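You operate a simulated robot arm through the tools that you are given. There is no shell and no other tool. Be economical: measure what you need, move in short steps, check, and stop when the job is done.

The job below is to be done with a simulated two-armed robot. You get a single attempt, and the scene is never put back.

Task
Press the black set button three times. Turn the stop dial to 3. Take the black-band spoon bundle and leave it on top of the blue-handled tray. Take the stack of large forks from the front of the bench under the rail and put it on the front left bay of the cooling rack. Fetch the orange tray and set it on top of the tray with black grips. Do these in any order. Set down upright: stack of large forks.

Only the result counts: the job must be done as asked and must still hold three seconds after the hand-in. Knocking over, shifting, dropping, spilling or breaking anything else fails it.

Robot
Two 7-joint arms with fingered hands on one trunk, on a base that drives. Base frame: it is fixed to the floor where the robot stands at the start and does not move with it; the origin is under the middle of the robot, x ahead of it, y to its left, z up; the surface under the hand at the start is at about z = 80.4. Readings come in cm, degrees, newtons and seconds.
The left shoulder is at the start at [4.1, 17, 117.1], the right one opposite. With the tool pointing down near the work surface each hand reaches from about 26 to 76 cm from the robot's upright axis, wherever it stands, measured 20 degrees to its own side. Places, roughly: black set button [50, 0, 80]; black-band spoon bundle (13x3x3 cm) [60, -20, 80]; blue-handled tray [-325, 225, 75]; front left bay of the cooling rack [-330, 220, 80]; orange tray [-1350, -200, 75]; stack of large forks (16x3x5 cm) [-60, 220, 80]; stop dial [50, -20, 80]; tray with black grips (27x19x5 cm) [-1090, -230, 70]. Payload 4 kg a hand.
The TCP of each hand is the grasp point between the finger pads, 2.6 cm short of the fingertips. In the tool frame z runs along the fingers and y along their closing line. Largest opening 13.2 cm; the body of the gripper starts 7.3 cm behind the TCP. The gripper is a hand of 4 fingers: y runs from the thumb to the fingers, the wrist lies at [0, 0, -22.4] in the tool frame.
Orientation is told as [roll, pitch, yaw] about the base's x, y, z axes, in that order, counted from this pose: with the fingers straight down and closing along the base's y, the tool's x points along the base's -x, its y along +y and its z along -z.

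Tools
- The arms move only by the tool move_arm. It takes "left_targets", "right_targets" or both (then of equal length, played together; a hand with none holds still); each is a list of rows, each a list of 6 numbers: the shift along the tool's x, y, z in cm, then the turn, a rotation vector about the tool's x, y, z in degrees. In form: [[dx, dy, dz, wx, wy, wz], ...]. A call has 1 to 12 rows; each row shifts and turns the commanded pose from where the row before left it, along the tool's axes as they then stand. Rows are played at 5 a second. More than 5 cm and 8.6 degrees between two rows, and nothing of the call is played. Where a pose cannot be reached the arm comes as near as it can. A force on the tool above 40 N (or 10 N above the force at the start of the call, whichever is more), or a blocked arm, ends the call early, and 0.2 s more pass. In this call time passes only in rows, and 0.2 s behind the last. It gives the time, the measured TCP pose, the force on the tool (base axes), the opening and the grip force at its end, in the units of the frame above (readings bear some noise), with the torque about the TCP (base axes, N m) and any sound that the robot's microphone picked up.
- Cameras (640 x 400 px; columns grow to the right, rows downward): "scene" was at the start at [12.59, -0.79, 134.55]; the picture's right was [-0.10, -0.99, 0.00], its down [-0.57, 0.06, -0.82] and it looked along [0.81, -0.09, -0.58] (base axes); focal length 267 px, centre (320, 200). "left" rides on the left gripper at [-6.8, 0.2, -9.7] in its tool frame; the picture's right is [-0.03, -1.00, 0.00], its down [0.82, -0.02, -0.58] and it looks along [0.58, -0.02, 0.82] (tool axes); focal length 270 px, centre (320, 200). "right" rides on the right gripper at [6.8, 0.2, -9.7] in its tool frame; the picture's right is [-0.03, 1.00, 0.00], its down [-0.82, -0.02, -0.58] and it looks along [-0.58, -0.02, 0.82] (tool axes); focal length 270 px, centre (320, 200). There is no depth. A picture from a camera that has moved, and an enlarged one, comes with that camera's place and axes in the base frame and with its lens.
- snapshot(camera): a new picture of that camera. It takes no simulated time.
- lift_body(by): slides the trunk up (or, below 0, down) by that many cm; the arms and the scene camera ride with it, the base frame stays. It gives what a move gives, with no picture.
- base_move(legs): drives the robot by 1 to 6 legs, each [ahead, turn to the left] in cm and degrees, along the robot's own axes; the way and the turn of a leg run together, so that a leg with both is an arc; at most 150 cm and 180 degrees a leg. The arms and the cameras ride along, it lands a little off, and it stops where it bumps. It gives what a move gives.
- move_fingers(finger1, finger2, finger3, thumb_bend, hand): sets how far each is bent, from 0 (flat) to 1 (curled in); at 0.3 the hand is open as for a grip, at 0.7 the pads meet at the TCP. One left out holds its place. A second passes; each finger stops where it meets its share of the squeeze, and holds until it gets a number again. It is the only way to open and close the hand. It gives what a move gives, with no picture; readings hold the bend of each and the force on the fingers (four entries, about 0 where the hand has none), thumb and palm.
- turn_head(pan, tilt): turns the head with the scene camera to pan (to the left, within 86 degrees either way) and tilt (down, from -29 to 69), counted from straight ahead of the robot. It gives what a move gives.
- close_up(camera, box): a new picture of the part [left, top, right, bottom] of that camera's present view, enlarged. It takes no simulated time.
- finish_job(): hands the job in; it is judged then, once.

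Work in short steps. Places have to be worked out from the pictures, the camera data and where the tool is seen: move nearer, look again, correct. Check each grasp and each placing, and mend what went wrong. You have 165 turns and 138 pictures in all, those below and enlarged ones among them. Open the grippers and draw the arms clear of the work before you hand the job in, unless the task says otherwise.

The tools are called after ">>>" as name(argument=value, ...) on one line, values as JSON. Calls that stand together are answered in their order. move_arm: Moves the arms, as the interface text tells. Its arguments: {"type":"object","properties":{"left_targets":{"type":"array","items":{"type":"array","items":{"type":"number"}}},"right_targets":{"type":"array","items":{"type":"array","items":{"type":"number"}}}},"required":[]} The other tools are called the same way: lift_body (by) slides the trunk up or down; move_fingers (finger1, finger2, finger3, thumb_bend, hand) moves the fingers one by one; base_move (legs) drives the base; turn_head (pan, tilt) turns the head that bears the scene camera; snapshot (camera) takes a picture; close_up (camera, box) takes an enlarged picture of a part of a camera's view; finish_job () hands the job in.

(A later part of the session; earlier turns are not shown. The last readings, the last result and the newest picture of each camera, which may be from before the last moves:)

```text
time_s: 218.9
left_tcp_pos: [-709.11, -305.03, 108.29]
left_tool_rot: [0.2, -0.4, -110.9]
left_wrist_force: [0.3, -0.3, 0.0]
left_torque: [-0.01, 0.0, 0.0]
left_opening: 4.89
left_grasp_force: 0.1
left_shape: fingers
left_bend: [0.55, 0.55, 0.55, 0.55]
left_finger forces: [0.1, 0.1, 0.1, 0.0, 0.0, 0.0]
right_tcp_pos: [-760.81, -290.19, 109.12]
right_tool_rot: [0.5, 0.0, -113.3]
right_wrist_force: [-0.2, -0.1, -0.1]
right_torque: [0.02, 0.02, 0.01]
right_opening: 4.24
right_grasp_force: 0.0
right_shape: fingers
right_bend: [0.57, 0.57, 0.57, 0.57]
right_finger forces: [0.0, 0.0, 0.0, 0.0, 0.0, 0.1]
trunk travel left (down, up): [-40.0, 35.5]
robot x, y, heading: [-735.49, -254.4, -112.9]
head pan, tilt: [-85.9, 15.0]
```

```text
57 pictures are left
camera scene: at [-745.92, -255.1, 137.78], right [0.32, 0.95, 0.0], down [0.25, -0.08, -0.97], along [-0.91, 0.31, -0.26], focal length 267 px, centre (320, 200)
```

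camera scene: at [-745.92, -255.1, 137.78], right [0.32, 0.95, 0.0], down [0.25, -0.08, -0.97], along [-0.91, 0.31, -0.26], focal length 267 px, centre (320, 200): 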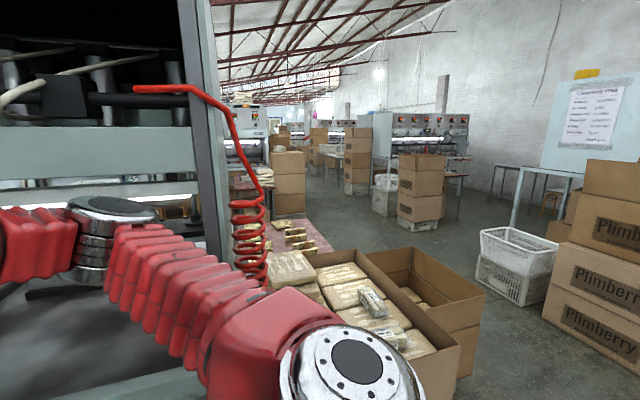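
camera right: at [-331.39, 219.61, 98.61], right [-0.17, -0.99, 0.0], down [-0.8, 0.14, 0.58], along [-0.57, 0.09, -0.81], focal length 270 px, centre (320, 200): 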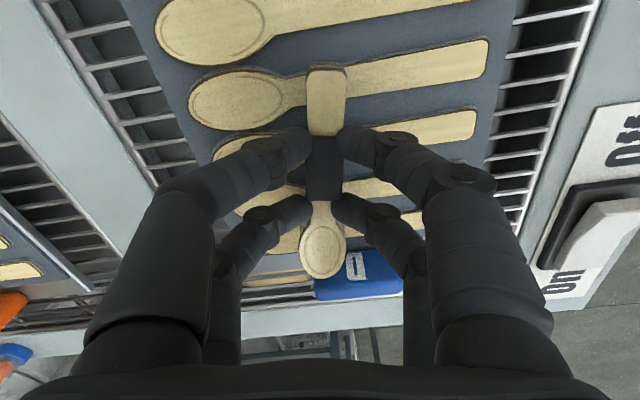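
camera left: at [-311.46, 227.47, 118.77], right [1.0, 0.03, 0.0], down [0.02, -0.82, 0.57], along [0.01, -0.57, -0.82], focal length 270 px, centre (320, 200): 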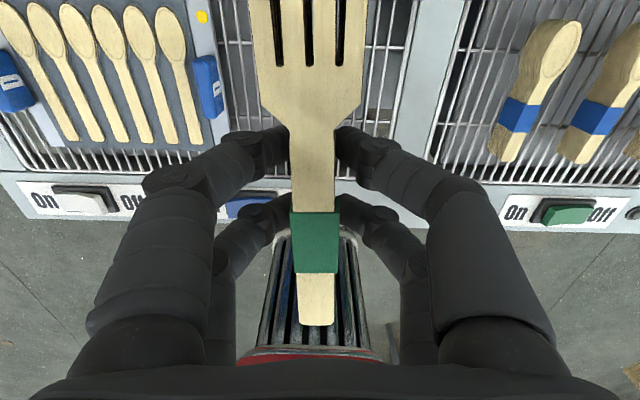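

The lane to the west runs between low open boxes (y<−119) and the Plimberry stack (y>−42). I raise the trunk for clearance, reverse out, and turn to face −x around y≈−85.

>>> lift_body(by=25)

>>> base_move(legs=[[-92, 0], [-92, 0]])

>>> base_move(legs=[[0, -33]])

>>> base_move(legs=[[0, -33]])

>>> turn_head(pan=0, tilt=20)

>>> snapshot(camera="scene")

```text
time_s: 221.5
left_tcp_pos: [-709.15, -305.17, 133.31]
left_tool_rot: [0.1, -0.3, -110.9]
left_wrist_force: [0.4, 0.0, 0.4]
left_torque: [0.02, 0.03, 0.01]
left_opening: 4.9
left_grasp_force: 0.1
left_shape: fingers
left_bend: [0.55, 0.55, 0.55, 0.55]
left_finger forces: [0.0, 0.1, 0.0, 0.0, 0.1, 0.0]
right_tcp_pos: [-760.95, -290.39, 134.24]
right_tool_rot: [0.5, 0.1, -113.4]
right_wrist_force: [0.0, 0.1, 0.2]
right_torque: [0.01, 0.0, -0.01]
right_opening: 4.23
right_grasp_force: 0.1
right_shape: fingers
right_bend: [0.57, 0.57, 0.57, 0.57]
right_finger forces: [0.0, 0.0, 0.1, 0.0, 0.0, 0.1]
trunk travel left (down, up): [-65.0, 10.5]
robot x, y, heading: [-735.96, -254.65, -113.0]
head pan, tilt: [-85.9, 15.0]
```

```text
time_s: 230.9
left_tcp_pos: [-638.39, -132.67, 133.41]
left_tool_rot: [0.2, -0.2, -110.1]
left_wrist_force: [-0.6, -0.2, -0.2]
left_torque: [0.0, -0.02, -0.02]
left_opening: 4.89
left_grasp_force: 0.1
left_shape: fingers
left_bend: [0.55, 0.55, 0.55, 0.55]
left_finger forces: [0.1, 0.0, 0.0, 0.0, 0.0, 0.0]
right_tcp_pos: [-690.27, -118.8, 134.27]
right_tool_rot: [0.5, 0.0, -112.5]
right_wrist_force: [-0.4, -0.3, -0.1]
right_torque: [0.0, 0.01, 0.03]
right_opening: 4.24
right_grasp_force: 0.1
right_shape: fingers
right_bend: [0.57, 0.57, 0.57, 0.57]
right_finger forces: [0.0, 0.0, 0.0, 0.0, 0.0, 0.1]
trunk travel left (down, up): [-65.0, 10.5]
robot x, y, heading: [-665.4, -82.3, -112.0]
head pan, tilt: [-85.9, 15.0]
```

```text
time_s: 233.1
left_tcp_pos: [-669.72, -139.67, 133.41]
left_tool_rot: [0.2, -0.2, -142.6]
left_wrist_force: [0.2, -0.6, 0.7]
left_torque: [-0.02, 0.01, 0.0]
left_opening: 4.87
left_grasp_force: 0.0
left_shape: fingers
left_bend: [0.55, 0.55, 0.55, 0.55]
left_finger forces: [0.0, 0.1, 0.1, 0.0, 0.0, 0.0]
right_tcp_pos: [-705.89, -99.7, 134.33]
right_tool_rot: [0.5, 0.0, -145.1]
right_wrist_force: [-0.7, -0.5, 0.3]
right_torque: [-0.01, -0.01, -0.02]
right_opening: 4.24
right_grasp_force: 0.0
right_shape: fingers
right_bend: [0.57, 0.57, 0.57, 0.57]
right_finger forces: [0.1, 0.0, 0.1, 0.0, 0.0, 0.0]
trunk travel left (down, up): [-65.0, 10.5]
robot x, y, heading: [-664.3, -85.69, -144.3]
head pan, tilt: [-85.9, 15.0]
```

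```text
time_s: 235.3
left_tcp_pos: [-699.0, -127.49, 133.37]
left_tool_rot: [0.2, -0.2, -175.9]
left_wrist_force: [0.1, 0.4, 0.5]
left_torque: [0.01, -0.01, -0.01]
left_opening: 4.9
left_grasp_force: 0.0
left_shape: fingers
left_bend: [0.55, 0.55, 0.55, 0.55]
left_finger forces: [0.0, 0.0, 0.0, 0.0, 0.1, 0.0]
right_tcp_pos: [-707.38, -74.38, 134.16]
right_tool_rot: [0.4, 0.1, -178.3]
right_wrist_force: [-0.3, 0.0, 0.0]
right_torque: [0.02, -0.05, -0.01]
right_opening: 4.26
right_grasp_force: 0.0
right_shape: fingers
right_bend: [0.57, 0.57, 0.57, 0.57]
right_finger forces: [0.0, 0.0, 0.1, 0.0, 0.0, 0.0]
trunk travel left (down, up): [-65.0, 10.5]
robot x, y, heading: [-663.98, -88.06, -177.3]
head pan, tilt: [-85.9, 15.0]
```

```text
time_s: 236.9
left_tcp_pos: [-698.91, -127.42, 133.53]
left_tool_rot: [0.1, -0.3, -175.9]
left_wrist_force: [0.4, 0.2, 0.9]
left_torque: [0.0, 0.01, -0.02]
left_opening: 4.9
left_grasp_force: 0.0
left_shape: fingers
left_bend: [0.55, 0.55, 0.55, 0.55]
left_finger forces: [0.1, 0.0, 0.1, 0.0, 0.1, 0.1]
right_tcp_pos: [-707.23, -74.41, 134.37]
right_tool_rot: [0.4, 0.1, -178.2]
right_wrist_force: [0.4, 0.6, 0.2]
right_torque: [-0.01, 0.02, -0.04]
right_opening: 4.25
right_grasp_force: 0.0
right_shape: fingers
right_bend: [0.57, 0.57, 0.57, 0.57]
right_finger forces: [0.0, 0.0, 0.0, 0.0, 0.0, 0.0]
trunk travel left (down, up): [-65.0, 10.5]
robot x, y, heading: [-664.32, -87.96, -177.3]
head pan, tilt: [0.0, 20.0]
```

```text
56 pictures are left
camera scene: at [-674.65, -88.44, 162.08], right [-0.05, 1.0, 0.0], down [0.34, 0.02, -0.94], along [-0.94, -0.04, -0.34], focal length 267 px, centre (320, 200)
```

scene: 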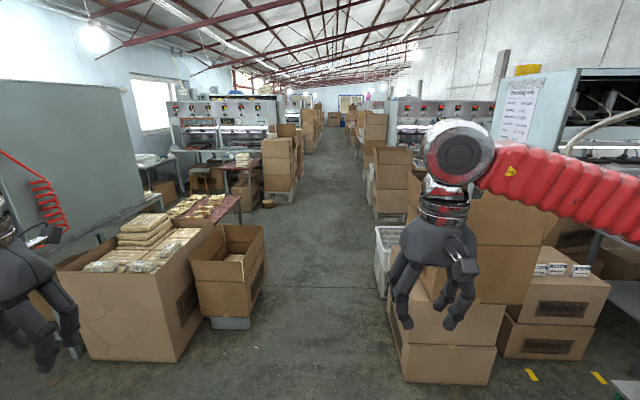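

The aisle (y −149…−43) is open. I drive 375 cm along it and look left for the tray with black grips.

>>> base_move(legs=[[125, 0], [125, -1], [125, -1]])

>>> turn_head(pan=60, tilt=30)

>>> snapshot(camera="scene")

```text
time_s: 255.6
left_tcp_pos: [-1081.15, -134.93, 133.48]
left_tool_rot: [0.3, -0.3, -178.0]
left_wrist_force: [0.5, 0.8, 0.2]
left_torque: [0.03, 0.01, 0.02]
left_opening: 4.91
left_grasp_force: 0.2
left_shape: fingers
left_bend: [0.55, 0.55, 0.55, 0.55]
left_finger forces: [0.0, 0.0, 0.0, 0.0, 0.1, 0.1]
right_tcp_pos: [-1087.66, -81.68, 134.39]
right_tool_rot: [0.5, 0.1, 179.5]
right_wrist_force: [-0.5, -1.1, -0.3]
right_torque: [0.02, 0.01, 0.01]
right_opening: 4.26
right_grasp_force: 0.1
right_shape: fingers
right_bend: [0.57, 0.57, 0.57, 0.57]
right_finger forces: [0.0, 0.1, 0.1, 0.0, 0.1, 0.1]
trunk travel left (down, up): [-65.0, 10.5]
robot x, y, heading: [-1044.74, -97.21, -179.4]
head pan, tilt: [0.0, 20.0]
```

```text
time_s: 256.9
left_tcp_pos: [-1081.08, -134.93, 133.55]
left_tool_rot: [0.3, -0.2, -178.0]
left_wrist_force: [0.5, 0.2, 0.6]
left_torque: [-0.03, -0.01, -0.03]
left_opening: 4.91
left_grasp_force: 0.1
left_shape: fingers
left_bend: [0.55, 0.55, 0.55, 0.55]
left_finger forces: [0.0, 0.1, 0.0, 0.0, 0.0, 0.0]
right_tcp_pos: [-1087.62, -81.71, 134.4]
right_tool_rot: [0.5, 0.1, 179.6]
right_wrist_force: [-0.2, -0.2, -0.6]
right_torque: [0.01, 0.01, 0.01]
right_opening: 4.23
right_grasp_force: 0.1
right_shape: fingers
right_bend: [0.57, 0.57, 0.57, 0.57]
right_finger forces: [0.0, 0.1, 0.0, 0.0, 0.0, 0.0]
trunk travel left (down, up): [-65.0, 10.5]
robot x, y, heading: [-1045.11, -96.98, -179.3]
head pan, tilt: [60.0, 30.0]
```

```text
55 pictures are left
camera scene: at [-1050.64, -104.66, 160.47], right [-0.87, 0.49, 0.0], down [0.25, 0.44, -0.87], along [-0.42, -0.75, -0.5], focal length 267 px, centre (320, 200)
```

scene: 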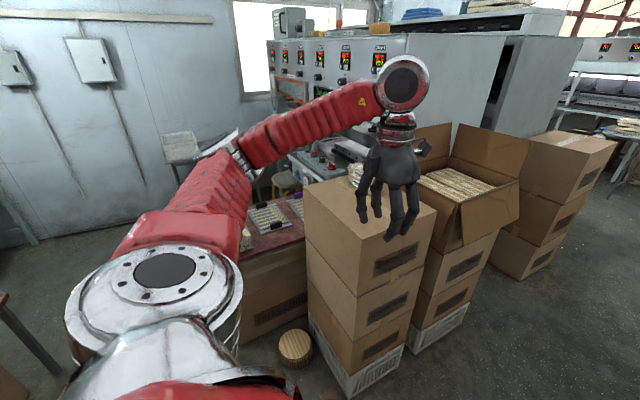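

The table with trays (black-grips candidate ≈(−1086, −233)) lies behind box stacks. I continue to the orange tray at x≈−1350, edging slightly right for clearance.

>>> base_move(legs=[[70, -7], [70, 7], [110, 0]])

>>> turn_head(pan=60, tilt=30)

>>> snapshot(camera="scene")

```text
time_s: 269.6
left_tcp_pos: [-1332.48, -130.05, 133.51]
left_tool_rot: [0.1, -0.3, -177.8]
left_wrist_force: [0.0, -0.1, 0.3]
left_torque: [0.0, 0.01, -0.03]
left_opening: 4.87
left_grasp_force: 0.1
left_shape: fingers
left_bend: [0.55, 0.55, 0.55, 0.55]
left_finger forces: [0.1, 0.0, 0.1, 0.0, 0.0, 0.0]
right_tcp_pos: [-1339.04, -76.82, 134.36]
right_tool_rot: [0.5, 0.1, 179.8]
right_wrist_force: [-0.3, 0.3, -0.3]
right_torque: [0.01, -0.02, 0.02]
right_opening: 4.25
right_grasp_force: 0.0
right_shape: fingers
right_bend: [0.57, 0.57, 0.57, 0.57]
right_finger forces: [0.0, 0.0, 0.0, 0.0, 0.0, 0.0]
trunk travel left (down, up): [-65.0, 10.5]
robot x, y, heading: [-1296.37, -92.18, -179.2]
head pan, tilt: [60.0, 30.0]
```

```text
time_s: 270.2
left_tcp_pos: [-1332.57, -130.16, 133.56]
left_tool_rot: [0.2, -0.3, -177.8]
left_wrist_force: [0.1, -0.1, 0.6]
left_torque: [-0.01, -0.01, -0.03]
left_opening: 4.87
left_grasp_force: 0.1
left_shape: fingers
left_bend: [0.55, 0.55, 0.55, 0.55]
left_finger forces: [0.1, 0.0, 0.1, 0.0, 0.1, 0.0]
right_tcp_pos: [-1339.01, -76.78, 134.43]
right_tool_rot: [0.6, 0.1, 179.9]
right_wrist_force: [0.0, 0.2, -0.3]
right_torque: [0.01, 0.0, -0.04]
right_opening: 4.23
right_grasp_force: 0.1
right_shape: fingers
right_bend: [0.57, 0.57, 0.57, 0.57]
right_finger forces: [0.1, 0.1, 0.1, 0.0, 0.1, 0.0]
trunk travel left (down, up): [-65.0, 10.5]
robot x, y, heading: [-1296.43, -91.99, -179.2]
head pan, tilt: [60.0, 30.0]
```

```text
54 pictures are left
camera scene: at [-1302.09, -99.7, 160.47], right [-0.87, 0.49, 0.0], down [0.25, 0.44, -0.87], along [-0.42, -0.76, -0.5], focal length 267 px, centre (320, 200)
```

scene: 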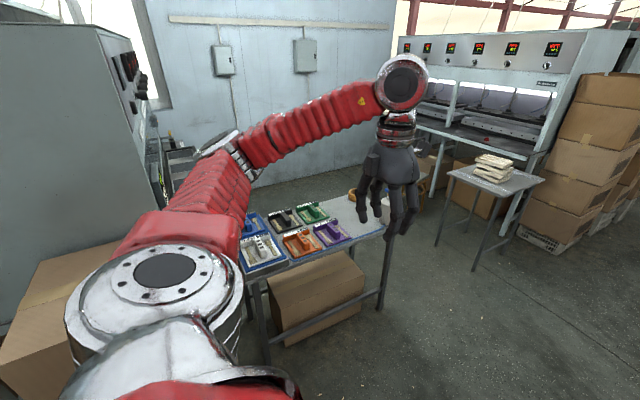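

Orange tray is on the table among six coloured trays at ≈(−1344, −196). Close-up.

>>> close_up(camera="scene", box=[230, 185, 390, 285])

```text
4.00 times, centred on (310, 235) of scene
camera zoom: at [-1302.09, -99.7, 160.47], right [-0.87, 0.49, 0.0], down [0.25, 0.44, -0.87], along [-0.42, -0.76, -0.5], focal length 1069 px, centre (360, 60)
```

zoom: 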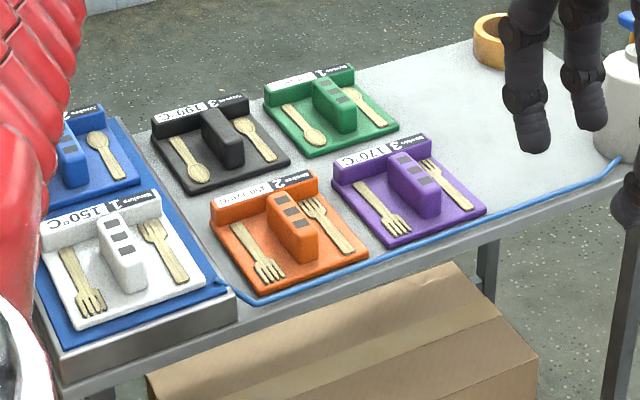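

The orange tray has a central block (≈3.5 cm wide, running along y) – ideal for a one-hand grasp with the right hand. I go 29 cm further and turn left in two steps, then look.

>>> base_move(legs=[[30, 0]])

>>> base_move(legs=[[0, 30]])

>>> turn_head(pan=50, tilt=30)

>>> snapshot(camera="scene")

```text
time_s: 272.3
left_tcp_pos: [-1362.34, -130.26, 133.62]
left_tool_rot: [0.2, -0.3, -177.9]
left_wrist_force: [-0.3, 0.1, 0.7]
left_torque: [0.0, -0.03, -0.03]
left_opening: 4.92
left_grasp_force: 0.0
left_shape: fingers
left_bend: [0.55, 0.55, 0.55, 0.55]
left_finger forces: [0.0, 0.0, 0.0, 0.0, 0.0, 0.1]
right_tcp_pos: [-1368.71, -76.84, 134.47]
right_tool_rot: [0.5, 0.0, 179.6]
right_wrist_force: [-0.3, -0.8, 0.3]
right_torque: [-0.01, -0.02, 0.02]
right_opening: 4.25
right_grasp_force: 0.2
right_shape: fingers
right_bend: [0.57, 0.57, 0.57, 0.57]
right_finger forces: [0.1, 0.0, 0.0, 0.0, 0.0, 0.1]
trunk travel left (down, up): [-65.0, 10.5]
robot x, y, heading: [-1326.04, -92.23, -179.4]
head pan, tilt: [60.0, 30.0]
```

```text
time_s: 274.3
left_tcp_pos: [-1338.1, -143.2, 133.69]
left_tool_rot: [0.0, -0.4, -148.1]
left_wrist_force: [0.4, -0.2, -0.7]
left_torque: [-0.04, 0.01, -0.02]
left_opening: 4.88
left_grasp_force: 0.0
left_shape: fingers
left_bend: [0.55, 0.55, 0.55, 0.55]
left_finger forces: [0.0, 0.0, 0.1, 0.0, 0.0, 0.0]
right_tcp_pos: [-1370.34, -100.29, 134.58]
right_tool_rot: [0.4, 0.0, -150.4]
right_wrist_force: [0.2, 0.0, -0.7]
right_torque: [-0.01, 0.02, 0.0]
right_opening: 4.3
right_grasp_force: 0.1
right_shape: fingers
right_bend: [0.57, 0.57, 0.57, 0.57]
right_finger forces: [0.1, 0.0, 0.1, 0.1, 0.0, 0.0]
trunk travel left (down, up): [-65.0, 10.5]
robot x, y, heading: [-1327.09, -89.91, -149.3]
head pan, tilt: [60.0, 30.0]
```

```text
time_s: 275.1
left_tcp_pos: [-1338.08, -143.44, 133.6]
left_tool_rot: [0.2, -0.3, -148.0]
left_wrist_force: [0.7, -1.2, 0.2]
left_torque: [0.05, 0.01, -0.01]
left_opening: 4.9
left_grasp_force: 0.1
left_shape: fingers
left_bend: [0.55, 0.55, 0.55, 0.55]
left_finger forces: [0.1, 0.1, 0.0, 0.0, 0.1, 0.1]
right_tcp_pos: [-1370.24, -100.34, 134.71]
right_tool_rot: [0.4, 0.0, -150.4]
right_wrist_force: [0.0, -0.2, 0.6]
right_torque: [0.01, 0.01, 0.0]
right_opening: 4.23
right_grasp_force: 0.0
right_shape: fingers
right_bend: [0.57, 0.57, 0.57, 0.57]
right_finger forces: [0.0, 0.0, 0.1, 0.0, 0.0, 0.0]
trunk travel left (down, up): [-65.0, 10.5]
robot x, y, heading: [-1327.13, -89.9, -149.4]
head pan, tilt: [50.0, 30.0]
```

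```text
52 pictures are left
camera scene: at [-1329.61, -99.48, 160.46], right [-0.99, 0.16, 0.0], down [0.08, 0.49, -0.87], along [-0.14, -0.85, -0.5], focal length 267 px, centre (320, 200)
```

scene: 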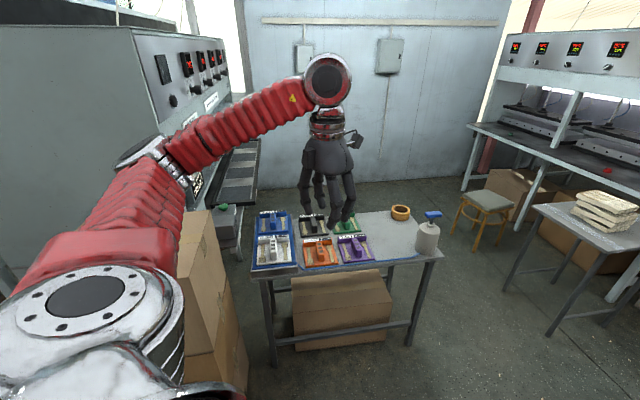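

Left arm must stay above a box stack (top z≈113). I nudge forward, finish turning to −90°, and approach the tray.

>>> base_move(legs=[[12, 0]])

>>> base_move(legs=[[0, 30]])

>>> base_move(legs=[[0, 29]])

>>> turn_head(pan=0, tilt=42)

>>> snapshot(camera="scene")

```text
time_s: 276.3
left_tcp_pos: [-1348.35, -149.4, 133.66]
left_tool_rot: [0.3, -0.4, -147.8]
left_wrist_force: [0.2, -0.8, -0.3]
left_torque: [0.01, 0.0, -0.02]
left_opening: 4.89
left_grasp_force: 0.1
left_shape: fingers
left_bend: [0.55, 0.55, 0.55, 0.55]
left_finger forces: [0.1, 0.1, 0.1, 0.0, 0.0, 0.0]
right_tcp_pos: [-1380.8, -106.56, 134.59]
right_tool_rot: [0.5, -0.1, -150.2]
right_wrist_force: [-0.7, 0.0, 0.2]
right_torque: [-0.05, 0.04, 0.0]
right_opening: 4.24
right_grasp_force: 0.1
right_shape: fingers
right_bend: [0.57, 0.57, 0.57, 0.57]
right_finger forces: [0.0, 0.0, 0.1, 0.0, 0.0, 0.0]
trunk travel left (down, up): [-65.0, 10.5]
robot x, y, heading: [-1337.88, -96.31, -149.1]
head pan, tilt: [50.0, 30.0]
```

```text
time_s: 278.4
left_tcp_pos: [-1319.83, -147.64, 133.72]
left_tool_rot: [0.2, -0.3, -117.2]
left_wrist_force: [0.7, -1.2, 0.8]
left_torque: [0.03, -0.01, 0.03]
left_opening: 4.9
left_grasp_force: 0.0
left_shape: fingers
left_bend: [0.55, 0.55, 0.55, 0.55]
left_finger forces: [0.1, 0.0, 0.0, 0.0, 0.1, 0.0]
right_tcp_pos: [-1369.49, -127.12, 134.77]
right_tool_rot: [0.4, 0.0, -119.7]
right_wrist_force: [0.0, 0.4, 0.2]
right_torque: [-0.01, -0.03, -0.01]
right_opening: 4.22
right_grasp_force: 0.0
right_shape: fingers
right_bend: [0.57, 0.57, 0.57, 0.57]
right_finger forces: [0.1, 0.1, 0.1, 0.0, 0.0, 0.0]
trunk travel left (down, up): [-65.0, 10.5]
robot x, y, heading: [-1340.04, -95.25, -118.7]
head pan, tilt: [50.0, 30.0]
```

```text
time_s: 280.3
left_tcp_pos: [-1297.08, -131.66, 133.85]
left_tool_rot: [0.2, -0.4, -88.7]
left_wrist_force: [-0.3, -0.4, 0.2]
left_torque: [0.01, 0.02, -0.04]
left_opening: 4.9
left_grasp_force: 0.1
left_shape: fingers
left_bend: [0.55, 0.55, 0.55, 0.55]
left_finger forces: [0.1, 0.0, 0.1, 0.0, 0.0, 0.0]
right_tcp_pos: [-1350.35, -137.31, 134.76]
right_tool_rot: [0.4, 0.0, -91.1]
right_wrist_force: [-0.2, 0.5, -0.2]
right_torque: [0.0, -0.03, 0.0]
right_opening: 4.2
right_grasp_force: 0.0
right_shape: fingers
right_bend: [0.57, 0.57, 0.57, 0.57]
right_finger forces: [0.0, 0.0, 0.0, 0.1, 0.1, 0.0]
trunk travel left (down, up): [-65.0, 10.5]
robot x, y, heading: [-1343.1, -94.97, -90.5]
head pan, tilt: [50.0, 30.0]
```

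```text
time_s: 281.5
left_tcp_pos: [-1296.84, -131.57, 133.83]
left_tool_rot: [0.1, -0.4, -88.7]
left_wrist_force: [0.5, -0.4, -1.0]
left_torque: [0.01, -0.03, 0.02]
left_opening: 4.89
left_grasp_force: 0.1
left_shape: fingers
left_bend: [0.55, 0.55, 0.55, 0.55]
left_finger forces: [0.0, 0.0, 0.1, 0.0, 0.0, 0.0]
right_tcp_pos: [-1350.23, -137.45, 134.77]
right_tool_rot: [0.3, 0.0, -91.1]
right_wrist_force: [0.5, -0.1, -0.6]
right_torque: [0.04, 0.0, 0.01]
right_opening: 4.19
right_grasp_force: 0.0
right_shape: fingers
right_bend: [0.57, 0.57, 0.57, 0.57]
right_finger forces: [0.1, 0.0, 0.0, 0.1, 0.0, 0.0]
trunk travel left (down, up): [-65.0, 10.5]
robot x, y, heading: [-1342.8, -94.52, -90.4]
head pan, tilt: [0.0, 42.0]
```

```text
51 pictures are left
camera scene: at [-1342.59, -104.39, 158.64], right [-1.0, 0.01, 0.0], down [0.0, 0.67, -0.74], along [-0.01, -0.74, -0.67], focal length 267 px, centre (320, 200)
```

scene: 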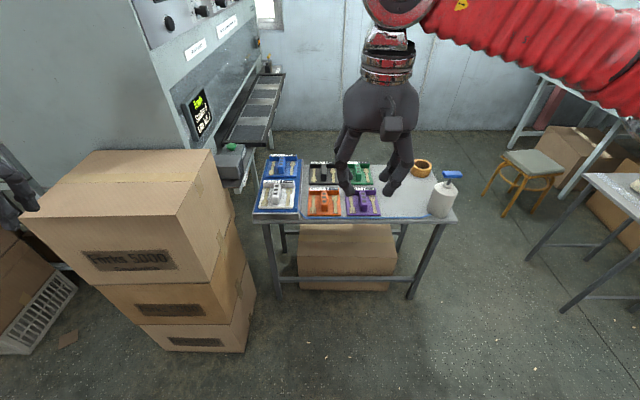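

Facing the table. Orange tray block ≈(−1345, −191.5). Drive 42 cm forward (trunk stays raised so the left arm clears the boxes).

>>> base_move(legs=[[42, 0]])

>>> turn_head(pan=0, tilt=60)

>>> snapshot(camera="scene")

>>> snapshot(camera="right")

```text
time_s: 284.1
left_tcp_pos: [-1297.59, -173.39, 133.88]
left_tool_rot: [0.2, -0.4, -88.9]
left_wrist_force: [1.2, -0.6, -0.2]
left_torque: [0.0, 0.0, 0.01]
left_opening: 4.87
left_grasp_force: 0.0
left_shape: fingers
left_bend: [0.55, 0.55, 0.55, 0.55]
left_finger forces: [0.1, 0.1, 0.0, 0.0, 0.1, 0.1]
right_tcp_pos: [-1350.91, -179.14, 134.6]
right_tool_rot: [0.5, 0.0, -91.3]
right_wrist_force: [0.3, -0.5, -0.3]
right_torque: [0.0, -0.01, 0.01]
right_opening: 4.25
right_grasp_force: 0.2
right_shape: fingers
right_bend: [0.57, 0.57, 0.57, 0.57]
right_finger forces: [0.0, 0.1, 0.0, 0.0, 0.1, 0.0]
trunk travel left (down, up): [-65.0, 10.5]
robot x, y, heading: [-1343.07, -136.86, -90.4]
head pan, tilt: [0.0, 42.0]
```

```text
time_s: 284.9
left_tcp_pos: [-1297.53, -173.4, 133.87]
left_tool_rot: [0.2, -0.2, -88.9]
left_wrist_force: [0.6, -0.2, -0.1]
left_torque: [0.02, -0.02, -0.01]
left_opening: 4.91
left_grasp_force: 0.0
left_shape: fingers
left_bend: [0.55, 0.55, 0.55, 0.55]
left_finger forces: [0.0, 0.0, 0.1, 0.0, 0.0, 0.0]
right_tcp_pos: [-1350.86, -178.94, 134.9]
right_tool_rot: [0.4, 0.1, -91.3]
right_wrist_force: [0.2, -0.2, 0.3]
right_torque: [0.01, 0.0, -0.01]
right_opening: 4.22
right_grasp_force: 0.0
right_shape: fingers
right_bend: [0.57, 0.57, 0.57, 0.57]
right_finger forces: [0.0, 0.0, 0.0, 0.0, 0.0, 0.1]
trunk travel left (down, up): [-65.0, 10.5]
robot x, y, heading: [-1343.09, -136.86, -90.4]
head pan, tilt: [0.0, 60.0]
```

```text
50 pictures are left
camera scene: at [-1343.12, -144.37, 156.27], right [-1.0, 0.01, 0.0], down [0.01, 0.87, -0.5], along [-0.01, -0.5, -0.87], focal length 267 px, centre (320, 200)
```

scene: 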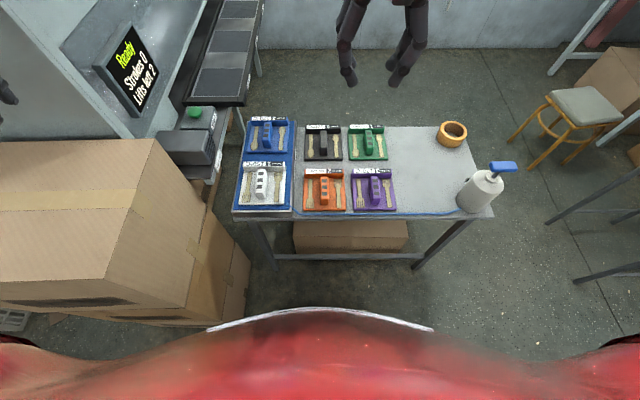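

```text
49 pictures are left
camera right: at [-1350.63, -172.36, 144.63], right [1.0, -0.05, 0.01], down [-0.04, -0.81, 0.58], along [-0.02, -0.58, -0.82], focal length 270 px, centre (320, 200)
```

right: 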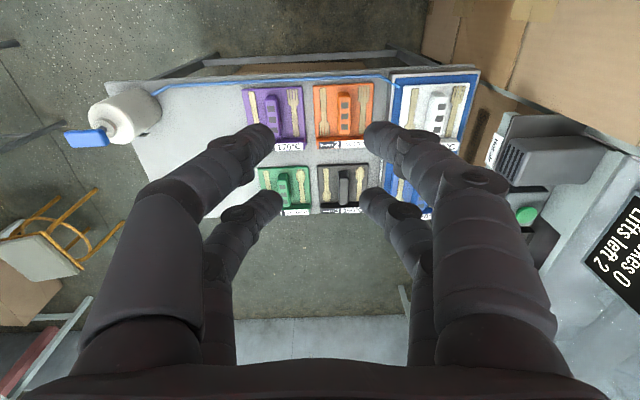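

Both cameras agree: block centre ≈(−1345, −193.3), top ≈79.5. I position the right hand above and descend to TCP z≈90.

>>> move_fingers(hand="right", finger1=0.52, finger2=0.52, finger3=0.52, thumb_bend=0.52)

>>> move_arm(right_targets=[[-3.55, 1.55, 0, 0, 0, 0], [-3.55, 1.55, 0, 0, 0, 0], [-3.55, 1.55, 0, 0, 0, 0], [-3.55, 1.55, 0, 0, 0, 0], [0, 0, 4.8, 0, 0, 0], [0, 0, 4.8, 0, 0, 0], [0, 0, 4.8, 0, 0, 0], [0, 0, 4.8, 0, 0, 0], [0, 0, 4.8, 0, 0, 0], [0, 0, 4.8, 0, 0, 0], [0, 0, 4.8, 0, 0, 0], [0, 0, 4.8, 0, 0, 0]])

>>> snapshot(camera="right")

```text
time_s: 285.9
left_tcp_pos: [-1297.42, -173.45, 133.93]
left_tool_rot: [0.2, -0.2, -88.9]
left_wrist_force: [0.2, 0.0, 0.0]
left_torque: [0.02, 0.02, -0.01]
left_opening: 4.92
left_grasp_force: 0.0
left_shape: fingers
left_bend: [0.55, 0.55, 0.55, 0.55]
left_finger forces: [0.0, 0.1, 0.0, 0.1, 0.1, 0.0]
right_tcp_pos: [-1351.01, -179.04, 134.78]
right_tool_rot: [0.5, -0.1, -91.3]
right_wrist_force: [0.8, 0.1, -0.2]
right_torque: [0.01, 0.01, 0.02]
right_opening: 5.84
right_grasp_force: 0.1
right_shape: fingers
right_bend: [0.52, 0.52, 0.52, 0.52]
right_finger forces: [0.0, 0.1, 0.0, 0.1, 0.1, 0.0]
trunk travel left (down, up): [-65.0, 10.5]
robot x, y, heading: [-1342.66, -136.74, -90.2]
head pan, tilt: [0.0, 60.0]
```

```text
time_s: 288.5
left_tcp_pos: [-1297.47, -173.52, 133.84]
left_tool_rot: [0.2, -0.4, -89.0]
left_wrist_force: [-0.1, -0.4, 0.6]
left_torque: [0.02, -0.02, 0.01]
left_opening: 4.88
left_grasp_force: 0.1
left_shape: fingers
left_bend: [0.55, 0.55, 0.55, 0.55]
left_finger forces: [0.1, 0.0, 0.0, 0.0, 0.0, 0.0]
right_tcp_pos: [-1344.88, -193.71, 96.35]
right_tool_rot: [0.4, -0.1, -91.4]
right_wrist_force: [0.1, 0.0, -0.1]
right_torque: [0.02, -0.01, 0.0]
right_opening: 5.87
right_grasp_force: 0.0
right_shape: fingers
right_bend: [0.52, 0.52, 0.52, 0.52]
right_finger forces: [0.1, 0.1, 0.0, 0.1, 0.1, 0.0]
trunk travel left (down, up): [-65.0, 10.5]
robot x, y, heading: [-1343.11, -136.89, -90.5]
head pan, tilt: [0.0, 60.0]
```

```text
48 pictures are left
camera right: at [-1344.67, -187.02, 106.19], right [1.0, -0.05, 0.01], down [-0.04, -0.81, 0.58], along [-0.02, -0.58, -0.82], focal length 270 px, centre (320, 200)
```

right: 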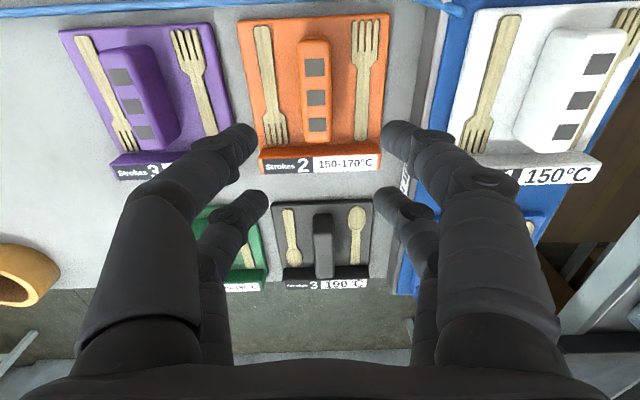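

Aligned over the block (width ≈2.9, y −189…−198.5). Descend to TCP≈80.7.

>>> move_arm(right_targets=[[0, -0.2, 4.5, 0, 0, 0], [0, 0, 4.5, 0, 0, 0], [0, 0, 4, 0, 0, 0], [0, 0, 2, 0, 0, 0], [0, 0, 0.6, 0, 0, 0]])

>>> snapshot(camera="right")

>>> close_up(camera="scene", box=[230, 110, 430, 230])

```text
time_s: 289.7
left_tcp_pos: [-1297.43, -173.41, 133.85]
left_tool_rot: [0.1, -0.3, -88.9]
left_wrist_force: [0.7, -0.5, -0.2]
left_torque: [0.0, -0.01, -0.01]
left_opening: 4.92
left_grasp_force: 0.0
left_shape: fingers
left_bend: [0.55, 0.55, 0.55, 0.55]
left_finger forces: [0.0, 0.0, 0.0, 0.0, 0.0, 0.0]
right_tcp_pos: [-1345.34, -192.31, 83.97]
right_tool_rot: [0.5, -0.1, -91.4]
right_wrist_force: [0.0, -0.6, -0.2]
right_torque: [-0.01, 0.02, 0.0]
right_opening: 5.89
right_grasp_force: 0.1
right_shape: fingers
right_bend: [0.52, 0.52, 0.52, 0.52]
right_finger forces: [0.0, 0.0, 0.0, 0.0, 0.0, 0.0]
right hand out of reach, approached as far as the arm can: row 3, 4
trunk travel left (down, up): [-65.0, 10.5]
robot x, y, heading: [-1343.1, -136.54, -90.8]
head pan, tilt: [0.0, 60.0]
```

```text
47 pictures are left
camera right: at [-1345.0, -185.62, 93.86], right [1.0, -0.05, 0.01], down [-0.04, -0.81, 0.58], along [-0.02, -0.58, -0.82], focal length 270 px, centre (320, 200)
```

right: 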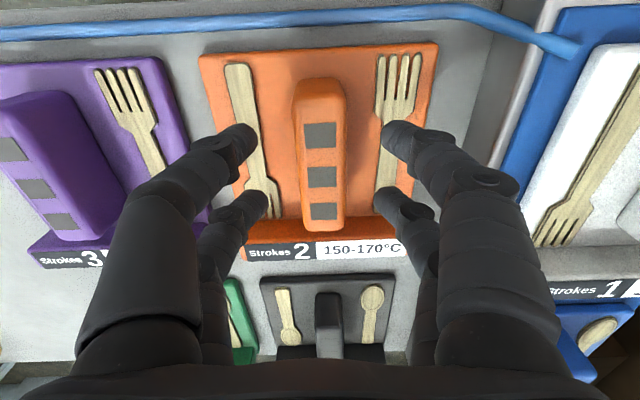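

```text
3.20 times, centred on (330, 170) of scene
camera zoom: at [-1343.06, -144.36, 156.27], right [-1.0, 0.01, 0.0], down [0.01, 0.87, -0.5], along [-0.01, -0.5, -0.87], focal length 855 px, centre (288, 296)
```

zoom: 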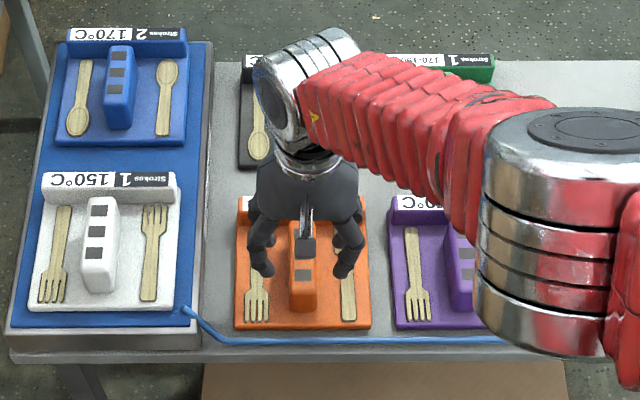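

The arm is at its reach limit in height. I raise both hands 10 cm and lower the trunk by 10 instead.

>>> move_arm(right_targets=[[0, 0, -4, 0, 0, 0], [0, 0, -4, 0, 0, 0], [0, 0, -2, 0, 0, 0]], left_targets=[[0, 0, -4, 0, 0, 0], [0, 0, -4, 0, 0, 0], [0, 0, -2, 0, 0, 0]])

>>> lift_body(by=-10)

>>> snapshot(camera="right")

```text
time_s: 290.7
left_tcp_pos: [-1297.73, -173.3, 139.32]
left_tool_rot: [0.3, 7.6, -88.8]
left_wrist_force: [-0.1, 0.7, 0.7]
left_torque: [-0.02, -0.03, 0.02]
left_opening: 4.86
left_grasp_force: 0.1
left_shape: fingers
left_bend: [0.55, 0.55, 0.55, 0.55]
left_finger forces: [0.0, 0.0, 0.0, 0.0, 0.1, 0.1]
right_tcp_pos: [-1345.39, -192.24, 94.17]
right_tool_rot: [0.5, -0.1, -91.4]
right_wrist_force: [1.1, 0.3, 0.0]
right_torque: [-0.05, 0.0, -0.01]
right_opening: 5.86
right_grasp_force: 0.0
right_shape: fingers
right_bend: [0.52, 0.52, 0.52, 0.52]
right_finger forces: [0.1, 0.0, 0.1, 0.1, 0.0, 0.0]
trunk travel left (down, up): [-65.0, 10.5]
robot x, y, heading: [-1342.92, -136.95, -90.7]
head pan, tilt: [0.0, 60.0]
stopped in row 3 (left hand): the arm was blocked; the commanded pose is now the measured one
```

```text
time_s: 292.1
left_tcp_pos: [-1297.65, -173.43, 129.23]
left_tool_rot: [0.4, 7.7, -88.9]
left_wrist_force: [0.8, -0.4, -0.5]
left_torque: [-0.03, -0.02, 0.02]
left_opening: 4.93
left_grasp_force: 0.0
left_shape: fingers
left_bend: [0.55, 0.55, 0.55, 0.55]
left_finger forces: [0.1, 0.0, 0.1, 0.0, 0.1, 0.0]
right_tcp_pos: [-1345.34, -192.34, 84.15]
right_tool_rot: [0.6, 0.0, -91.3]
right_wrist_force: [0.2, 0.0, -0.1]
right_torque: [-0.02, -0.03, 0.01]
right_opening: 5.86
right_grasp_force: 0.1
right_shape: fingers
right_bend: [0.52, 0.52, 0.52, 0.52]
right_finger forces: [0.0, 0.0, 0.0, 0.0, 0.1, 0.1]
trunk travel left (down, up): [-55.0, 20.5]
robot x, y, heading: [-1343.04, -136.68, -90.6]
head pan, tilt: [0.0, 60.0]
```

```text
45 pictures are left
camera right: at [-1345.12, -185.72, 93.94], right [1.0, -0.05, 0.01], down [-0.04, -0.81, 0.58], along [-0.02, -0.58, -0.82], focal length 270 px, centre (320, 200)
```

right: 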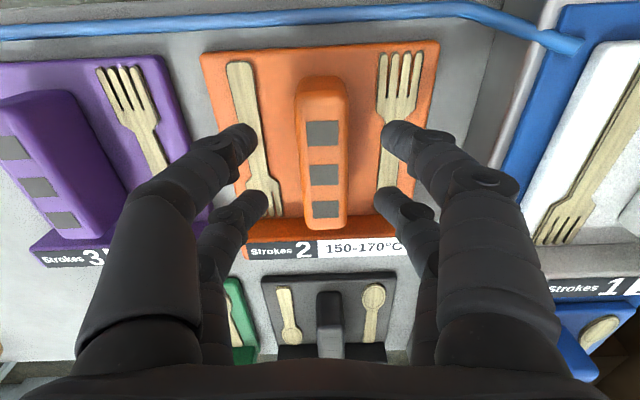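

Now shift 1.5 cm forward and go down 3.5 cm.

>>> move_arm(right_targets=[[-1.5, 0, 0, 0, 0, 0], [0, 0, 2, 0, 0, 0], [0, 0, 1.0, 0, 0, 0], [0, 0, 0.6, 0, 0, 0]])

>>> snapshot(camera="right")

```text
time_s: 293.1
left_tcp_pos: [-1297.59, -173.51, 129.2]
left_tool_rot: [0.4, 7.7, -88.9]
left_wrist_force: [0.6, -0.7, 0.5]
left_torque: [0.01, -0.02, 0.01]
left_opening: 4.92
left_grasp_force: 0.1
left_shape: fingers
left_bend: [0.55, 0.55, 0.55, 0.55]
left_finger forces: [0.0, 0.0, 0.0, 0.0, 0.1, 0.0]
right_tcp_pos: [-1345.39, -194.03, 80.45]
right_tool_rot: [0.5, 0.0, -91.4]
right_wrist_force: [0.4, -0.2, 0.1]
right_torque: [0.03, 0.02, -0.02]
right_opening: 5.93
right_grasp_force: 0.0
right_shape: fingers
right_bend: [0.52, 0.52, 0.52, 0.52]
right_finger forces: [0.0, 0.0, 0.0, 0.1, 0.0, 0.1]
trunk travel left (down, up): [-55.0, 20.5]
robot x, y, heading: [-1343.0, -136.39, -90.7]
head pan, tilt: [0.0, 60.0]
```

```text
44 pictures are left
camera right: at [-1345.12, -187.24, 90.23], right [1.0, -0.05, 0.01], down [-0.04, -0.82, 0.58], along [-0.02, -0.58, -0.82], focal length 270 px, centre (320, 200)
```

right: 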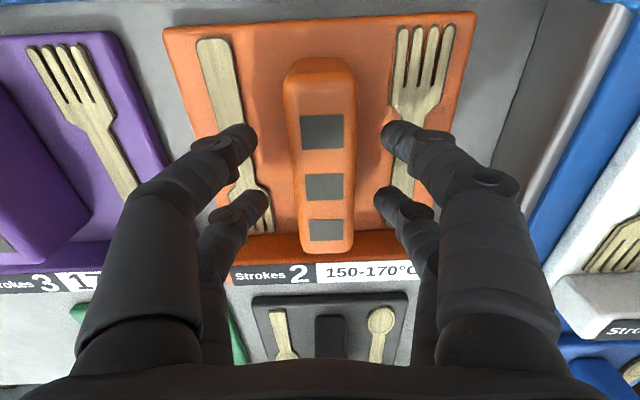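

No contact. Half a centimetre lower, then close.

>>> move_arm(right_targets=[[0, 0, 0.5, 0, 0, 0]])

>>> move_fingers(hand="right", finger1=0.74, finger2=0.74, finger3=0.74, thumb_bend=0.74)

>>> snapshot(camera="right")

```text
time_s: 293.5
left_tcp_pos: [-1297.56, -173.51, 129.39]
left_tool_rot: [0.4, 7.7, -89.0]
left_wrist_force: [0.2, -0.2, 0.0]
left_torque: [-0.03, 0.02, 0.01]
left_opening: 4.88
left_grasp_force: 0.0
left_shape: fingers
left_bend: [0.55, 0.55, 0.55, 0.55]
left_finger forces: [0.1, 0.0, 0.1, 0.1, 0.1, 0.0]
right_tcp_pos: [-1345.36, -193.89, 79.89]
right_tool_rot: [0.5, 0.0, -91.5]
right_wrist_force: [0.2, -0.1, -0.5]
right_torque: [0.01, -0.01, 0.01]
right_opening: 5.9
right_grasp_force: 0.1
right_shape: fingers
right_bend: [0.52, 0.52, 0.52, 0.52]
right_finger forces: [0.0, 0.1, 0.0, 0.0, 0.1, 0.0]
trunk travel left (down, up): [-55.0, 20.5]
robot x, y, heading: [-1342.98, -136.67, -90.7]
head pan, tilt: [0.0, 60.0]
```

```text
time_s: 294.5
left_tcp_pos: [-1297.58, -173.44, 129.2]
left_tool_rot: [0.4, 7.7, -88.8]
left_wrist_force: [0.6, -0.7, -0.5]
left_torque: [0.02, 0.02, 0.02]
left_opening: 4.9
left_grasp_force: 0.0
left_shape: fingers
left_bend: [0.55, 0.55, 0.55, 0.55]
left_finger forces: [0.0, 0.0, 0.0, 0.0, 0.1, 0.1]
right_tcp_pos: [-1345.43, -193.93, 79.89]
right_tool_rot: [0.5, -0.1, -91.4]
right_wrist_force: [-0.1, 0.3, 0.3]
right_torque: [0.01, -0.09, 0.03]
right_opening: 2.58
right_grasp_force: 19.9
right_shape: fingers
right_bend: [0.62, 0.62, 0.66, 0.67]
right_finger forces: [10.0, 9.9, 8.2, 0.0, 11.9, 0.0]
trunk travel left (down, up): [-55.0, 20.5]
robot x, y, heading: [-1342.95, -136.58, -90.6]
head pan, tilt: [0.0, 60.0]
```

```text
43 pictures are left
camera right: at [-1345.14, -187.28, 89.72], right [1.0, -0.05, 0.01], down [-0.04, -0.82, 0.58], along [-0.02, -0.58, -0.82], focal length 270 px, centre (320, 200)
```

right: 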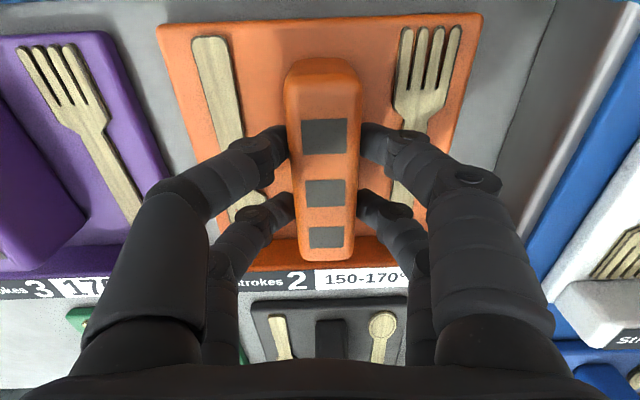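

Firm grip (20 N). Lift 2 cm, then up to clear.

>>> move_arm(right_targets=[[0, 0, -1, 0, 0, 0], [0, 0, -2, 0, 0, 0], [0, 0, -3, 0, 0, 0], [0, 0, -4.5, 0, 0, 0], [0, 0, -4.5, 0, 0, 0], [0, 0, -4.5, 0, 0, 0], [0, 0, -4.5, 0, 0, 0]])

>>> snapshot(camera="scene")

```text
time_s: 296.1
left_tcp_pos: [-1297.51, -173.48, 129.33]
left_tool_rot: [0.4, 7.6, -88.9]
left_wrist_force: [0.3, 0.1, -0.2]
left_torque: [-0.02, 0.0, 0.02]
left_opening: 4.9
left_grasp_force: 0.1
left_shape: fingers
left_bend: [0.55, 0.55, 0.55, 0.55]
left_finger forces: [0.0, 0.0, 0.0, 0.0, 0.1, 0.0]
right_tcp_pos: [-1345.82, -193.93, 104.07]
right_tool_rot: [0.4, 0.0, -91.1]
right_wrist_force: [-0.9, 0.1, -3.7]
right_torque: [0.07, 0.02, 0.0]
right_opening: 2.56
right_grasp_force: 19.8
right_shape: fingers
right_bend: [0.62, 0.62, 0.67, 0.67]
right_finger forces: [10.2, 9.9, 8.0, 0.0, 11.9, 0.1]
trunk travel left (down, up): [-55.0, 20.5]
robot x, y, heading: [-1343.0, -136.79, -90.2]
head pan, tilt: [0.0, 60.0]
```

```text
42 pictures are left
camera scene: at [-1343.12, -144.8, 146.24], right [-1.0, 0.01, 0.0], down [0.01, 0.87, -0.5], along [-0.01, -0.5, -0.87], focal length 267 px, centre (320, 200)
```

scene: 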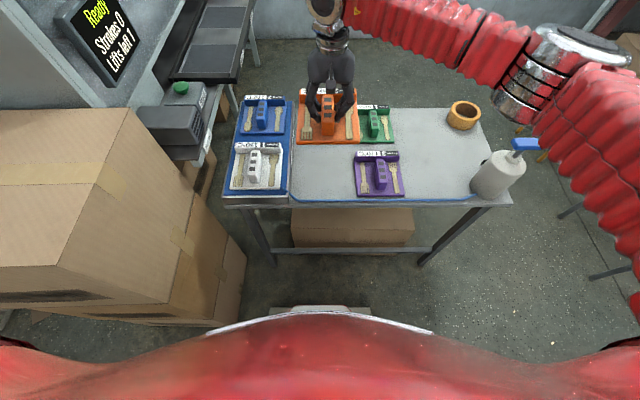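

Tray lifted cleanly (a display counts "Lifts left 1", so I shouldn't re-lift needlessly). I pull it in, raise, and reverse out.

>>> move_arm(right_targets=[[3.8, 0, -2, 0, 0, 0], [3.8, 0, -2, 0, 0, 0], [3.8, 0, -2, 0, 0, 0], [3.8, 0, -2, 0, 0, 0], [0, 0, -2, 0, 0, 0]])

>>> lift_body(by=15)

>>> base_move(legs=[[-45, 0]])

>>> base_move(legs=[[0, 30]])

>>> base_move(legs=[[0, 30]])

>>> base_move(legs=[[0, 30]])

>>> turn_head(pan=0, tilt=25)

>>> snapshot(camera="scene")

```text
time_s: 297.3
left_tcp_pos: [-1297.59, -173.57, 129.26]
left_tool_rot: [0.4, 7.7, -88.9]
left_wrist_force: [0.4, 0.4, 0.4]
left_torque: [0.0, 0.01, 0.01]
left_opening: 4.88
left_grasp_force: 0.1
left_shape: fingers
left_bend: [0.55, 0.55, 0.55, 0.55]
left_finger forces: [0.0, 0.0, 0.0, 0.0, 0.0, 0.0]
right_tcp_pos: [-1345.63, -179.63, 113.76]
right_tool_rot: [0.6, 0.1, -91.2]
right_wrist_force: [0.4, 0.6, -2.9]
right_torque: [0.03, 0.0, 0.01]
right_opening: 2.52
right_grasp_force: 20.3
right_shape: fingers
right_bend: [0.62, 0.62, 0.67, 0.67]
right_finger forces: [10.4, 9.5, 7.8, 0.0, 11.9, 0.1]
right hand out of reach, approached as far as the arm can: row 4, 5
trunk travel left (down, up): [-55.0, 20.5]
robot x, y, heading: [-1343.05, -136.3, -90.7]
head pan, tilt: [0.0, 60.0]
```

```text
time_s: 299.0
left_tcp_pos: [-1297.72, -173.51, 144.15]
left_tool_rot: [0.5, 7.7, -88.8]
left_wrist_force: [0.9, 0.3, 0.3]
left_torque: [0.01, 0.01, 0.03]
left_opening: 4.9
left_grasp_force: 0.0
left_shape: fingers
left_bend: [0.55, 0.55, 0.55, 0.55]
left_finger forces: [0.0, 0.1, 0.0, 0.0, 0.0, 0.0]
right_tcp_pos: [-1345.53, -179.69, 128.66]
right_tool_rot: [0.4, 0.0, -91.3]
right_wrist_force: [-0.4, 1.1, -3.3]
right_torque: [0.04, -0.02, -0.01]
right_opening: 2.49
right_grasp_force: 19.5
right_shape: fingers
right_bend: [0.62, 0.62, 0.67, 0.67]
right_finger forces: [10.3, 9.4, 7.8, 0.1, 11.9, 0.0]
trunk travel left (down, up): [-70.0, 5.5]
robot x, y, heading: [-1342.96, -136.52, -90.4]
head pan, tilt: [0.0, 60.0]
```

```text
time_s: 301.7
left_tcp_pos: [-1297.05, -128.81, 144.32]
left_tool_rot: [0.4, 7.7, -88.8]
left_wrist_force: [-0.2, -0.6, 0.5]
left_torque: [0.0, -0.01, 0.0]
left_opening: 4.89
left_grasp_force: 0.0
left_shape: fingers
left_bend: [0.55, 0.55, 0.55, 0.55]
left_finger forces: [0.0, 0.0, 0.1, 0.1, 0.0, 0.1]
right_tcp_pos: [-1344.96, -135.23, 128.58]
right_tool_rot: [0.6, 0.0, -91.2]
right_wrist_force: [0.0, 0.0, -3.3]
right_torque: [0.05, 0.01, 0.0]
right_opening: 2.55
right_grasp_force: 19.4
right_shape: fingers
right_bend: [0.62, 0.62, 0.67, 0.67]
right_finger forces: [10.2, 9.4, 7.8, 0.0, 11.8, 0.0]
trunk travel left (down, up): [-70.0, 5.5]
robot x, y, heading: [-1342.59, -91.9, -90.6]
head pan, tilt: [0.0, 60.0]
```

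```text
time_s: 303.8
left_tcp_pos: [-1284.87, -100.34, 144.41]
left_tool_rot: [0.4, 7.5, -58.3]
left_wrist_force: [0.0, -0.1, 0.1]
left_torque: [-0.04, 0.01, -0.01]
left_opening: 4.89
left_grasp_force: 0.0
left_shape: fingers
left_bend: [0.55, 0.55, 0.55, 0.55]
left_finger forces: [0.0, 0.1, 0.1, 0.0, 0.0, 0.0]
right_tcp_pos: [-1322.79, -130.17, 128.71]
right_tool_rot: [0.5, 0.0, -60.4]
right_wrist_force: [-0.2, -0.2, -2.4]
right_torque: [0.05, 0.04, 0.02]
right_opening: 2.5
right_grasp_force: 20.1
right_shape: fingers
right_bend: [0.62, 0.62, 0.67, 0.67]
right_finger forces: [10.3, 9.4, 7.9, 0.0, 11.8, 0.0]
trunk travel left (down, up): [-70.0, 5.5]
robot x, y, heading: [-1345.12, -92.98, -59.9]
head pan, tilt: [0.0, 60.0]
```

```text
time_s: 306.3
left_tcp_pos: [-1289.15, -69.31, 144.49]
left_tool_rot: [0.4, 7.4, -28.3]
left_wrist_force: [0.4, 0.8, 0.0]
left_torque: [0.0, 0.02, 0.0]
left_opening: 4.9
left_grasp_force: 0.1
left_shape: fingers
left_bend: [0.55, 0.55, 0.55, 0.55]
left_finger forces: [0.0, 0.0, 0.1, 0.1, 0.0, 0.0]
right_tcp_pos: [-1307.13, -114.4, 128.76]
right_tool_rot: [0.5, 0.1, -30.3]
right_wrist_force: [-0.8, 0.4, -3.0]
right_torque: [-0.01, 0.05, -0.02]
right_opening: 2.56
right_grasp_force: 19.3
right_shape: fingers
right_bend: [0.62, 0.62, 0.68, 0.68]
right_finger forces: [10.8, 8.9, 8.0, 0.0, 11.7, 0.0]
trunk travel left (down, up): [-70.0, 5.5]
robot x, y, heading: [-1346.44, -95.53, -30.1]
head pan, tilt: [0.0, 60.0]
stopped in leg 1: the robot was blocked; the commanded pose is now the measured one
```

```text
time_s: 308.3
left_tcp_pos: [-1309.73, -44.39, 144.46]
left_tool_rot: [0.4, 7.6, 1.8]
left_wrist_force: [0.3, -0.8, 0.0]
left_torque: [-0.01, 0.0, 0.01]
left_opening: 4.92
left_grasp_force: 0.0
left_shape: fingers
left_bend: [0.55, 0.55, 0.55, 0.55]
left_finger forces: [0.0, 0.1, 0.1, 0.1, 0.0, 0.0]
right_tcp_pos: [-1302.9, -92.24, 128.82]
right_tool_rot: [0.5, 0.1, -0.4]
right_wrist_force: [0.3, -0.3, -2.9]
right_torque: [0.0, 0.08, 0.03]
right_opening: 2.56
right_grasp_force: 19.5
right_shape: fingers
right_bend: [0.62, 0.62, 0.68, 0.68]
right_finger forces: [10.7, 9.0, 8.0, 0.0, 11.6, 0.0]
trunk travel left (down, up): [-70.0, 5.5]
robot x, y, heading: [-1346.13, -98.18, -0.5]
head pan, tilt: [0.0, 60.0]
```

```text
time_s: 309.3
left_tcp_pos: [-1309.77, -44.59, 144.59]
left_tool_rot: [0.3, 7.6, 1.8]
left_wrist_force: [-0.2, -0.5, 0.0]
left_torque: [0.02, -0.03, 0.0]
left_opening: 4.91
left_grasp_force: 0.1
left_shape: fingers
left_bend: [0.55, 0.55, 0.55, 0.55]
left_finger forces: [0.0, 0.0, 0.1, 0.0, 0.0, 0.0]
right_tcp_pos: [-1302.91, -92.56, 128.92]
right_tool_rot: [0.7, 0.1, -0.5]
right_wrist_force: [-0.3, -0.1, -2.4]
right_torque: [0.01, 0.09, 0.03]
right_opening: 2.53
right_grasp_force: 19.8
right_shape: fingers
right_bend: [0.62, 0.62, 0.68, 0.68]
right_finger forces: [10.8, 8.9, 8.1, 0.1, 11.4, 0.1]
trunk travel left (down, up): [-70.0, 5.5]
robot x, y, heading: [-1346.45, -98.54, -0.5]
head pan, tilt: [0.0, 25.0]
```

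```text
41 pictures are left
camera scene: at [-1335.84, -98.66, 166.26], right [-0.01, -1.0, 0.0], down [-0.42, 0.0, -0.91], along [0.91, -0.01, -0.42], focal length 267 px, centre (320, 200)
```

scene: 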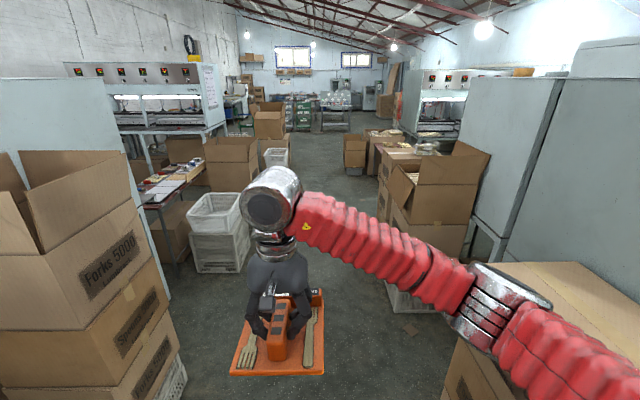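

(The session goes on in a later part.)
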